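You operate a simulated robot arm through the tools that you are given. There is no shell and no other tool. Be economical: measure what you need, move in short steps, check, and stop when the job is done.

You run a simulated robot arm. Do the job below in one go: nothing can be reset, and whatever is moved stays where it is left.

TASK
Pull the green gate open.
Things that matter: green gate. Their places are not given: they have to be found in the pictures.

The check looks at the end state, three seconds after you hand in, the way a careful person would. Anything else that was tipped, shoved, dropped, spilled or broken makes it a failure.

THE ROBOT
A 6-joint arm with a two-finger parallel gripper, fixed in place. Base frame: the origin is at the foot of the arm, x ahead of it, y to its left, z up. Lengths are in m, angles in degrees, forces in N, time in s.
Its first joint turns from -66.0 to 66.0 degrees. Payload 2.7 kg.
The tool frame sits at the grasp point between the pads (the TCP): z along the fingers, y along the line on which they close. The tips reach 0.023 m beyond it. Largest opening 0.094 m; finger width 0.038, thickness 0.01; the body of the gripper, 0.054 by 0.096 m, starts 0.039 m behind the TCP.
Orientation is that of the tool frame in the base frame, as a unit quaternion [w, x, y, z]. With the fingers straight down and closing along the base's y, the tool's x points along the base's -x, its y along +y and its z along -z.

THE INTERFACE
- The arm moves only by the tool play_rows. Its argument "steps" is a list of rows, each a list of 7 numbers: the shift along the base's x, y, z in m, then the turn, a rotation vector about the base's x, y, z in degrees, then the opening in per cent of the stroke, from 0 (shut) to 100 (fully open). In form: [[tx, ty, tz, wx, wy, wz, gripper], ...]. A call has 1 to 12 rows; each row is the pose to reach, as a shift and turn from the pose commanded when the call began. Each row takes 0.2 s and may step no farther than 0.05 m and 8.6 degrees from the row before; otherwise, or with a gripper value out of range, the whole call is refused. Where a pose cannot be reached the arm comes as near as it can. A force on the tool above 40 N (or 10 N above the force at the start of the call, whichever is more), or a blocked arm, ends the call early, and 0.2 s more pass. Each finger travels about 0.045 m/s and halts on what it meets, pressing with about 23 N; the grip force reading is that of the motor and also rises with nothing between the fingers. The clock runs only during rows and for 0.2 s after the last one: add rows that repeat a pose to give the fingers time. It gives the time, the measured TCP pose, the force on the tool (base axes), the opening and the grip force at its end, in the units of the frame above (readings bear some noise).
- Cameras (640 x 400 px; columns grow to the right, rows downward): "scene" is fixed at [0.0681, -0.4171, 1.4113]; the picture's right is [0.86, -0.51, 0.00], its down [-0.24, -0.41, -0.88] and it looks along [0.45, 0.76, -0.47] (base axes); focal length 324 px, centre (320, 200). "wrist" rides on the gripper at [-0.039, 0, -0.044] in the tool frame; the picture's right is [0.00, -1.00, 0.00], its down [0.97, 0.00, -0.24] and it looks along [0.24, 0.00, 0.97] (tool axes); focal length 218 px, centre (320, 200).
- capture(camera): a new picture of that camera. No time passes.
- measure_at(camera, pixels): for up to 12 pixels [column, row] of the newest picture of that camera ("zoom" is the newest enlarged one), the place [x, y, z] in the base frame of the surface seen there, good to about 0.002 m, but the place of the scene camera against the robot may be out by one fixed shift of up to 0.012 m in any direction. No time passes.
- zoom(camera, box): a new picture of the part [left, top, right, bottom] of that camera's present view, enlarged. No time passes.
- finish_job(): hands the job in; it is judged then, once.

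Go step by step. Measure first, check grasps and placings, and put right what went wrong. The budget is 60 turns and 30 pictures, counting those below and the enlarged ones. Unless the task says otherwise, let go and move clear before handing in, and close with one line.

The tools are called after ">>>" as a command line: name --pt "numbers of a row" for each row, then --argument value for the rest, lists and objects as JSON in quotes. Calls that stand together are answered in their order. play_rows: Moves the arm, as the interface text tells. Its arguments: {"type":"object","properties":{"steps":{"type":"array","items":{"type":"array","items":{"type":"number"}}}},"required":["steps"]} The other tools are called the same way: capture (camera) takes a picture; measure_at (camera, pixels) gives the place of the surface under pixels of a picture; zoom (camera, box) takes an enlarged picture of a part of a camera's view; finish_job () hands the job in.

At the start:

```text
time: 0.0
tcp_pos: [0.4461, 0.1198, 1.1688]
ee_rot: [-0.001, -0.001, 1.0, 0.001]
ft_force: [0.3, 0.5, -0.3]
width: 0.0939
grip_force: 0.2
```

scene: 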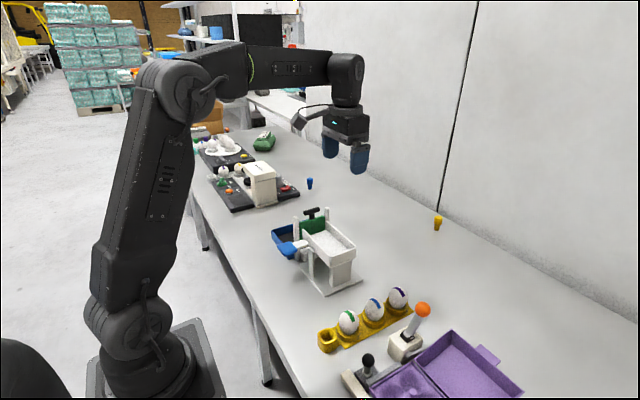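
wrist: 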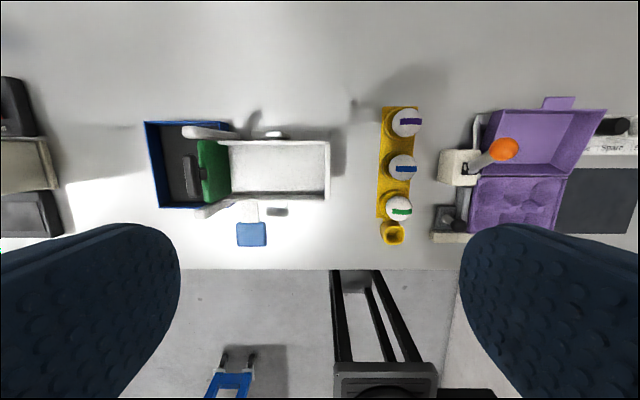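

The green gate appears at about (313,226) in the scene and (212,170) in the wrist picture, next to a white tray. I'll zoom in on both.

>>> zoom --camera "scene" --box '[260, 195, 370, 300]'

>>> zoom --camera "wrist" --box '[130, 90, 350, 260]'

```text
3.81 times, centred on (315, 248) of scene
```

zoom: 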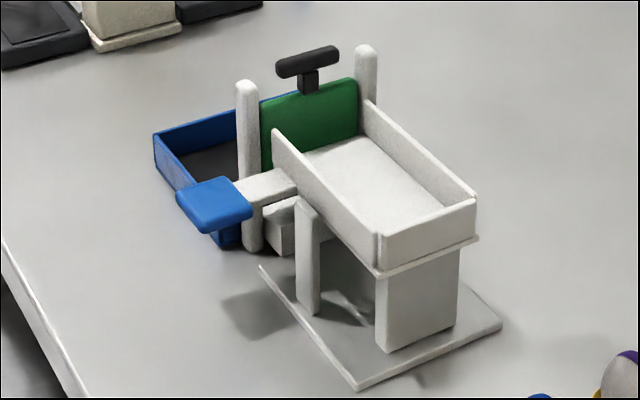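

```text
2.35 times, centred on (240, 175) of wrist
```

zoom: 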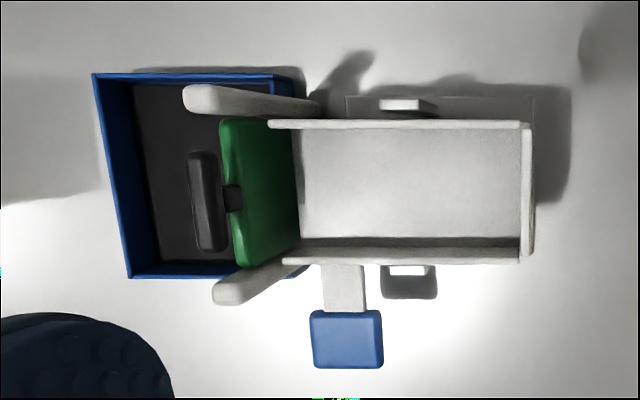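

The green gate stands between two white posts with a black T-handle on top, so it probably lifts upward. A blue paddle sits at the side. I'll measure both.

>>> measure_at --camera "zoom" --pixels '[[203, 160], [203, 245], [207, 200], [232, 195], [245, 195], [232, 130], [240, 255], [265, 190], [345, 365], [345, 290], [200, 100], [225, 293]]'

>>> zoom --camera "scene" --box '[265, 200, 345, 250]'

```text
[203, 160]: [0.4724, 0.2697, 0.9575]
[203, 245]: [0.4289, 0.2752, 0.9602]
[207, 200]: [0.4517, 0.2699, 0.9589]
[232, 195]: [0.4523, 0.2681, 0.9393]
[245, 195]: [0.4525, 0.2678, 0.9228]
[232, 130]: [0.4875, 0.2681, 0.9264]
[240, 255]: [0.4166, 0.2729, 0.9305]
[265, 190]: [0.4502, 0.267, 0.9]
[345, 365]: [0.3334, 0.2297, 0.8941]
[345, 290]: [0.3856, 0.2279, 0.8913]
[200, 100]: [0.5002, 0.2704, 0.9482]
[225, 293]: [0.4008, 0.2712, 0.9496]
```

```text
8.00 times, centred on (305, 225) of scene
```

zoom: 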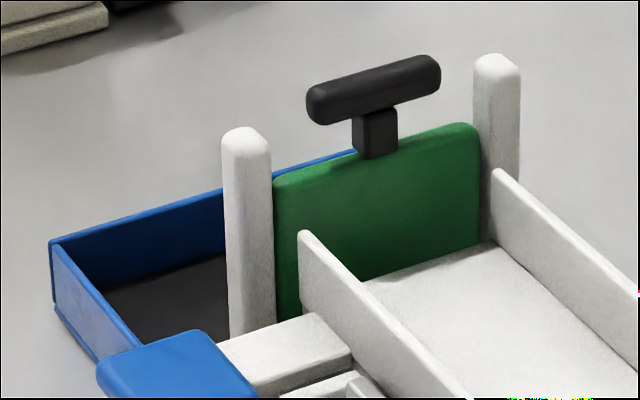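

Those readings came from the wrist zoom. I'll measure the handle, gate and posts in the newest scene zoom, and cross-check in the wrist view, including the table.

>>> measure_at --camera "zoom" --pixels '[[318, 103], [375, 80], [432, 70], [376, 133], [375, 165], [380, 200], [300, 190], [465, 140], [245, 135], [496, 60], [180, 360], [100, 100]]'

>>> measure_at --camera "wrist" --pixels '[[191, 165], [190, 178], [206, 172], [215, 170], [222, 170], [252, 235], [100, 150], [280, 170], [195, 132], [212, 210], [350, 240], [165, 170]]'

```text
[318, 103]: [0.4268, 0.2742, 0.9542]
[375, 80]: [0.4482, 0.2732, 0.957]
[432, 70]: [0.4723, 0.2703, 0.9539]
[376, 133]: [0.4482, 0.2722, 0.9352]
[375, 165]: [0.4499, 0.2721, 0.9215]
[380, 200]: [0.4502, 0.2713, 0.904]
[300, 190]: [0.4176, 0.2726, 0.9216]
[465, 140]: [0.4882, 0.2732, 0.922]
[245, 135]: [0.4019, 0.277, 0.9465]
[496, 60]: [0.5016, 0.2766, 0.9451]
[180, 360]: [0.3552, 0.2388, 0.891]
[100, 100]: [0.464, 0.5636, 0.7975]
```

```text
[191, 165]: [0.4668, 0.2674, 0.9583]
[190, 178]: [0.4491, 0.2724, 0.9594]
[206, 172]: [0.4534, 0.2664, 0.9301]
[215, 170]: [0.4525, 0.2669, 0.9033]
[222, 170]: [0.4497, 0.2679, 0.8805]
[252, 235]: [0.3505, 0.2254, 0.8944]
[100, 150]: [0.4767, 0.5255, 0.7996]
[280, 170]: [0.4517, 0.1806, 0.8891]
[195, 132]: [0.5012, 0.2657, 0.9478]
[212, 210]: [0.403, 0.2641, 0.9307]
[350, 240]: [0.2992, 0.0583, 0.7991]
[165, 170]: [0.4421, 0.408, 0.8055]
```

The handle bar runs along x from about 0.427 to 0.473, at y≈0.270 and z≈0.953, and the gate top is at about 0.93. The fingers already close along y, so I'll move above the handle and check.

>>> play_rows --pt "0.002 0.04 -0.02 0 0 0 80" --pt "0.003 0.08 -0.04 0 0 0 60" --pt "0.003 0.12 -0.07 0 0 0 60" --pt "0.003 0.15 -0.1 0 0 0 60" --pt "0.003 0.15 -0.14 0 0 0 60" --pt "0.003 0.15 -0.14 0 0 0 60"

>>> capture --camera "wrist"

>>> capture --camera "scene"

```text
time: 1.4
tcp_pos: [0.4487, 0.2715, 1.0286]
ee_rot: [0.0, -0.001, 1.0, 0.0]
ft_force: [-0.5, 0.1, -0.5]
width: 0.0565
grip_force: 0.1
```

```text
24 pictures are left
```

wrist: 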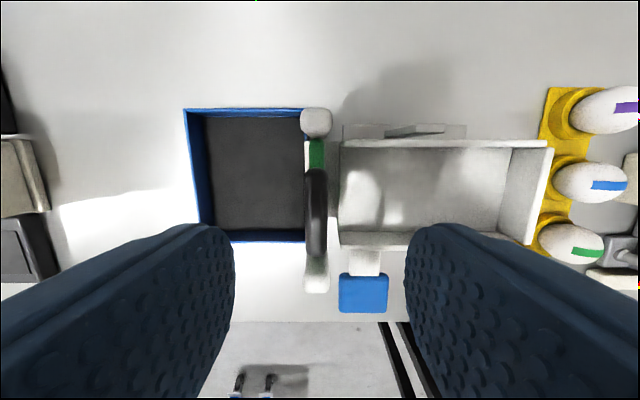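

```text
23 pictures are left
```

scene: 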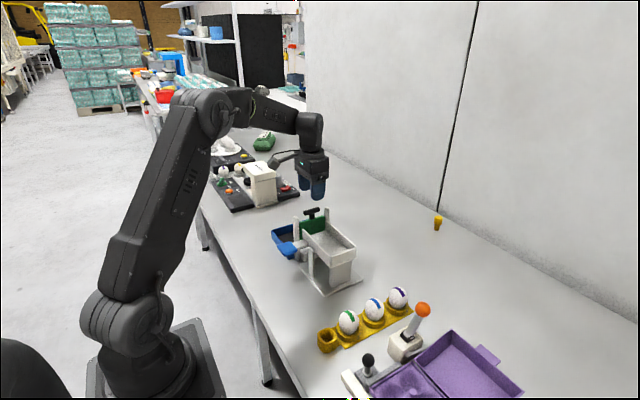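

The handle (315,210) is centred between the fingers. Next I'll descend and close on the bar.

>>> play_rows --pt "0.001 0 -0.03 0 0 0 60" --pt "0.001 0 -0.055 0 0 0 60" --pt "0.001 0 -0.07 0 0 0 60" --pt "0.001 0 -0.07 0 0 0 30" --pt "0.001 0 -0.07 0 0 0 10" --pt "0.001 0 -0.07 0 0 0 0" --pt "0.001 0 -0.07 0 0 0 0" --pt "0.001 0 -0.07 0 0 0 0"

>>> zoom --camera "scene" --box '[260, 160, 370, 250]'

```text
time: 3.2
tcp_pos: [0.4509, 0.274, 0.9598]
ee_rot: [0.002, -0.002, 1.0, 0.003]
ft_force: [2.1, 26.3, -0.1]
width: 0.0126
grip_force: 45.2
```

```text
4.44 times, centred on (315, 205) of scene
```

zoom: 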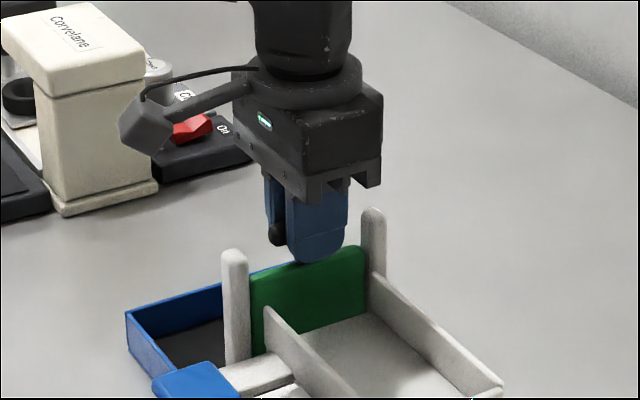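

The bar is gripped (12.6 mm), but there is a 26 N side load in +y. I'll shift +y by a few mm to relieve it.

>>> play_rows --pt "0 0.002 0 0 0 0 0" --pt "0 0.003 0 0 0 0 0" --pt "0 0.003 0 0 0 0 0"

```text
time: 4.0
tcp_pos: [0.451, 0.2729, 0.9591]
ee_rot: [0.0, -0.001, 1.0, 0.0]
ft_force: [-4.7, 14.0, 1.5]
width: 0.0127
grip_force: 45.0
```

>>> play_rows --pt "-0.001 0.002 0 0 0 0 0" --pt "-0.001 0.003 0 0 0 0 0" --pt "-0.001 0.003 0 0 0 0 0"

```text
time: 4.8
tcp_pos: [0.4507, 0.2736, 0.9592]
ee_rot: [0.0, 0.0, 1.0, -0.003]
ft_force: [1.5, -18.4, 3.8]
width: 0.0122
grip_force: 44.9
```

The force changed sign, so the balance is about 1.5 mm back. I'll go there and pull gently upward.

>>> play_rows --pt "0 -0.0015 0 0 0 0 0" --pt "0 -0.0015 0.003 0 0 0 0" --pt "0 -0.0015 0.006 0 0 0 0" --pt "0 -0.0015 0.01 0 0 0 0"

>>> zoom --camera "scene" --box '[260, 160, 370, 250]'

```text
time: 5.8
tcp_pos: [0.4485, 0.2731, 0.9691]
ee_rot: [0.0, 0.0, 1.0, 0.001]
ft_force: [16.4, -17.3, -2.0]
width: 0.0127
grip_force: 45.1
```

```text
4.44 times, centred on (315, 205) of scene
```

zoom: 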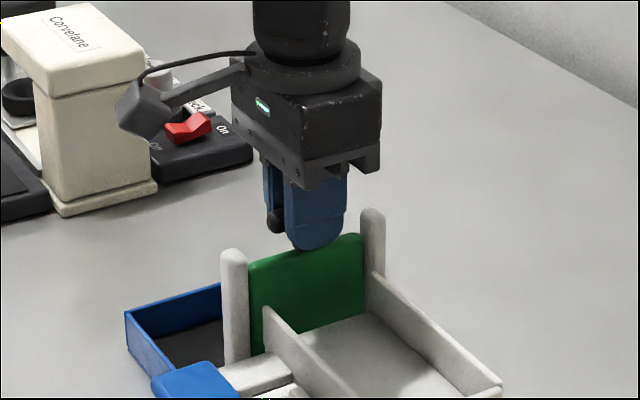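

The gate slides up with little vertical force. I'll ease the side load (+x 16 N, -y 17 N) and keep lifting.

>>> play_rows --pt "0.001 -0.001 0.004 0 0 0 0" --pt "0.001 -0.001 0.009 0 0 0 0" --pt "0.001 -0.001 0.014 0 0 0 0" --pt "0.001 -0.001 0.02 0 0 0 0"

>>> zoom --camera "scene" --box '[260, 160, 370, 250]'

```text
time: 6.8
tcp_pos: [0.4495, 0.2733, 0.9889]
ee_rot: [0.0, -0.001, 1.0, 0.001]
ft_force: [2.2, -14.4, -1.2]
width: 0.0126
grip_force: 44.7
```

```text
4.44 times, centred on (315, 205) of scene
```

zoom: 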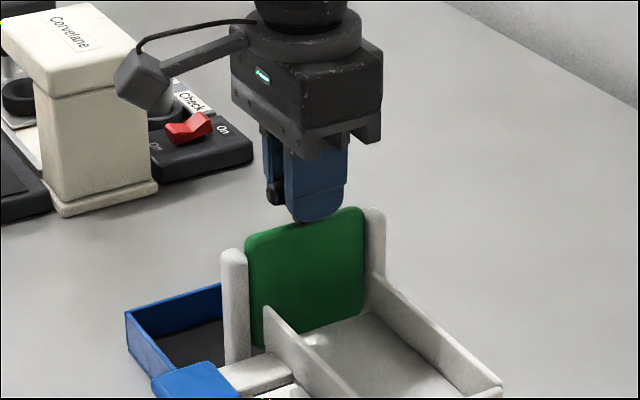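

It has lifted 30 mm and is still free, but the gate still covers the deck. I'll continue up and watch for a stop.

>>> play_rows --pt "0 -0.0005 0.004 0 0 0 0" --pt "0 -0.001 0.008 0 0 0 0" --pt "0 -0.001 0.012 0 0 0 0" --pt "0 -0.001 0.016 0 0 0 0" --pt "0 -0.001 0.02 0 0 0 0"

>>> zoom --camera "scene" --box '[260, 160, 370, 250]'

```text
time: 8.0
tcp_pos: [0.4493, 0.2725, 1.0097]
ee_rot: [0.001, -0.001, 1.0, 0.001]
ft_force: [7.0, -0.9, -1.0]
width: 0.0126
grip_force: 45.2
```

```text
4.44 times, centred on (315, 205) of scene
```

zoom: 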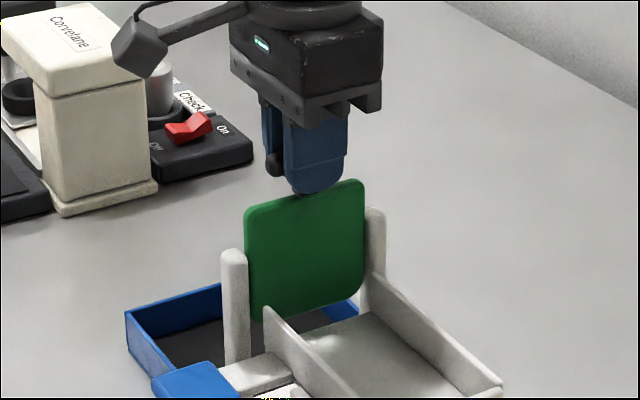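

It is 50 mm up and the opening now shows below the gate. The gate is still held between the posts, so I'll go a little further in small steps to feel for a stop.

>>> play_rows --pt "0 0 0.002 0 0 0 0" --pt "0 0 0.004 0 0 0 0" --pt "0 0 0.006 0 0 0 0" --pt "0 0 0.008 0 0 0 0" --pt "0 0 0.01 0 0 0 0"

>>> zoom --camera "scene" --box '[260, 150, 370, 250]'

```text
time: 9.2
tcp_pos: [0.45, 0.2726, 1.0187]
ee_rot: [0.001, -0.001, 1.0, 0.002]
ft_force: [6.5, 9.5, -0.6]
width: 0.0125
grip_force: 45.2
```

```text
4.00 times, centred on (315, 200) of scene
```

zoom: 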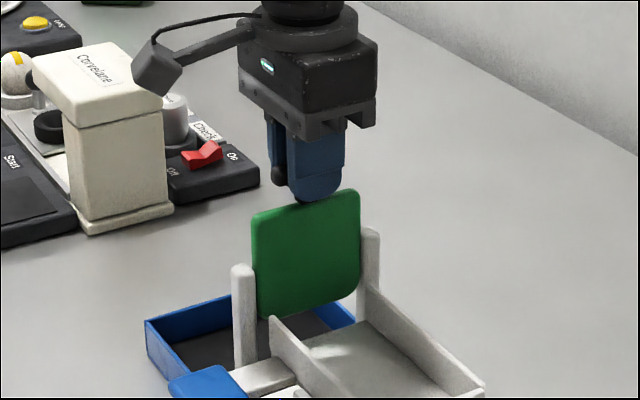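

There is still no vertical resistance. I'll measure the gate's bottom edge against the deck and post tops.

>>> measure_at --camera "zoom" --pixels '[[310, 308], [275, 312], [350, 290], [310, 215], [243, 272], [370, 235], [340, 335], [280, 328], [262, 375]]'

```text
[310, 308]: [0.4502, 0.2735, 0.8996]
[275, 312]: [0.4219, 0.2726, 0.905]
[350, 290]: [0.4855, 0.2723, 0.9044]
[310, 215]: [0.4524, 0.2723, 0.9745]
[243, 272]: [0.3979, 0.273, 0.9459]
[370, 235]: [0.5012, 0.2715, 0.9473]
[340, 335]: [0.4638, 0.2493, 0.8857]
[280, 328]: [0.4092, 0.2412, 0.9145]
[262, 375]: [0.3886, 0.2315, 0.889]
```

The gate bottom is at about 0.898 and the deck at about 0.887, so it's only slightly open. The posts still guide another ~45 mm, so I'll keep lifting in small steps.

>>> play_rows --pt "0 0.0005 0.003 0 0 0 0" --pt "0 0.0005 0.006 0 0 0 0" --pt "0 0.0005 0.009 0 0 0 0" --pt "0 0.0005 0.012 0 0 0 0" --pt "0 0.0005 0.015 0 0 0 0"

>>> zoom --camera "scene" --box '[260, 150, 370, 250]'

```text
time: 10.4
tcp_pos: [0.4511, 0.2729, 1.0344]
ee_rot: [0.0, -0.001, 1.0, 0.0]
ft_force: [-3.5, 4.5, -1.6]
width: 0.0127
grip_force: 45.1
```

```text
4.00 times, centred on (315, 200) of scene
```

zoom: 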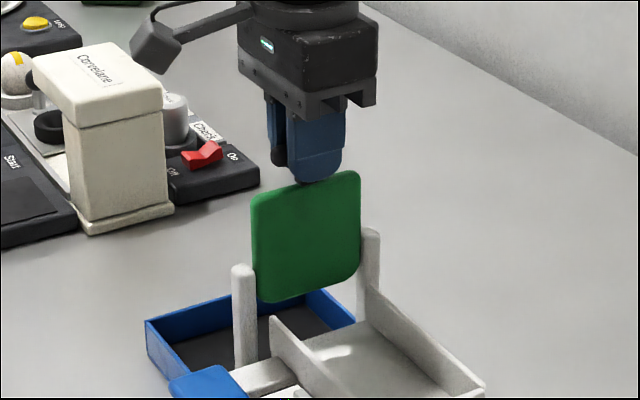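

It's 75 mm up with the bottom at about 0.913, and still free. I'll continue a bit more.

>>> play_rows --pt "0 0 0.002 0 0 0 0" --pt "0 0 0.004 0 0 0 0" --pt "0 0 0.006 0 0 0 0" --pt "0 0 0.008 0 0 0 0" --pt "0 0 0.01 0 0 0 0"

>>> zoom --camera "scene" --box '[260, 150, 370, 250]'

```text
time: 11.6
tcp_pos: [0.4496, 0.2728, 1.0438]
ee_rot: [0.0, -0.001, 1.0, 0.002]
ft_force: [0.4, 7.0, -0.8]
width: 0.0127
grip_force: 45.0
```

```text
4.00 times, centred on (315, 200) of scene
```

zoom: 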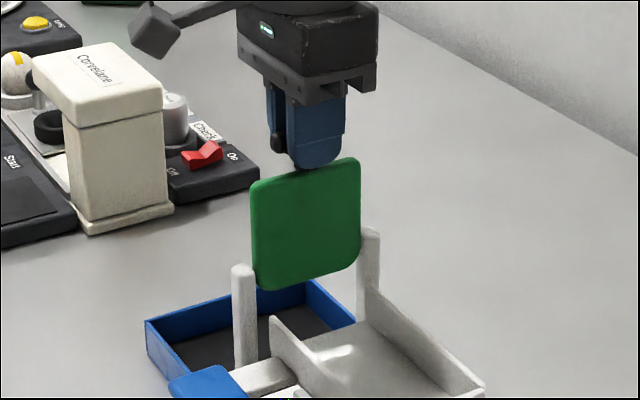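

It's 85 mm up, with about 25 mm of guide overlap remaining. I'll try a few mm more for the stop.

>>> play_rows --pt "0 0.0005 0.002 0 0 0 0" --pt "0 0.0005 0.004 0 0 0 0" --pt "0 0.0005 0.006 0 0 0 0" --pt "0 0.0005 0.008 0 0 0 0"

>>> zoom --camera "scene" --box '[260, 150, 370, 250]'

```text
time: 12.6
tcp_pos: [0.4503, 0.2735, 1.0444]
ee_rot: [-0.004, 0.0, 1.0, -0.002]
ft_force: [9.9, 4.6, -7.6]
width: 0.0127
grip_force: 44.7
stopped in row 4: the force on the tool passed its limit (the readings are from after the stop); the commanded pose is now the measured one
```

```text
4.00 times, centred on (315, 200) of scene
```

zoom: 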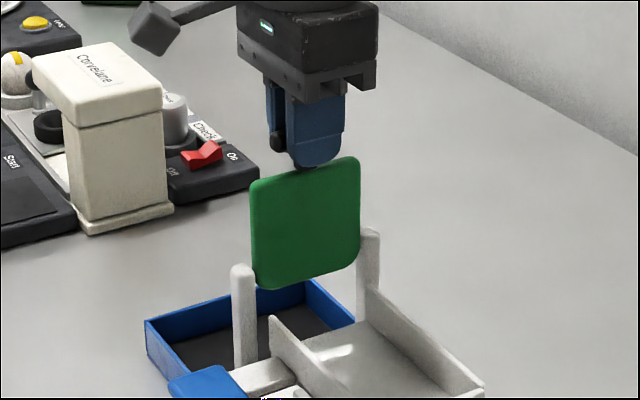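

The force limit tripped at 1.044, so the gate is at its end stop. I'll open the fingers slowly in place and see whether it stays.

>>> play_rows --pt "0 0 0 0 0 0 15" --pt "0 0 0 0 0 0 25" --pt "0 0 0 0 0 0 35" --pt "0 0 0 0 0 0 45" --pt "0 0 0 0 0 0 45"

>>> zoom --camera "scene" --box '[260, 150, 370, 250]'

```text
time: 13.8
tcp_pos: [0.4503, 0.2725, 1.0466]
ee_rot: [-0.004, -0.001, 1.0, -0.002]
ft_force: [-0.7, 0.3, -0.6]
width: 0.0424
grip_force: 0.0
```

```text
4.00 times, centred on (315, 200) of scene
```

zoom: 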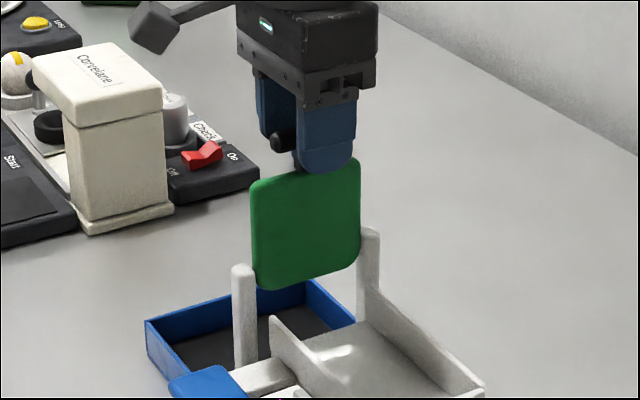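

The gate stays up after release. I'll raise the gripper clear straight up and confirm.

>>> play_rows --pt "0 0 0.02 0 0 0 45" --pt "0 0 0.05 0 0 0 45" --pt "0 0 0.09 0 0 0 45" --pt "0 0 0.12 0 0 0 45" --pt "0 0 0.12 0 0 0 45" --pt "0 0 0.12 0 0 0 45" --pt "0 0 0.12 0 0 0 45" --pt "0 0 0.12 0 0 0 45"

>>> capture --camera "scene"

```text
time: 15.6
tcp_pos: [0.4486, 0.2733, 1.1669]
ee_rot: [-0.003, -0.001, 1.0, -0.002]
ft_force: [0.0, 0.2, 0.2]
width: 0.0421
grip_force: 0.0
```

```text
13 pictures are left
```

scene: 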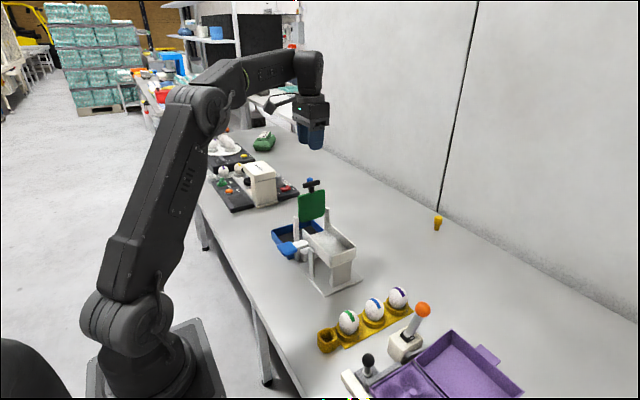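

The gate (312,205) has stayed open, nothing else has moved, and the gripper is clear. I'll hand in.

>>> finish_job

```text
The job is handed in.
```

The green gate is pulled up to its end stop (about 85 mm) and stays open by itself; the gripper is clear and nothing else appears to have moved.
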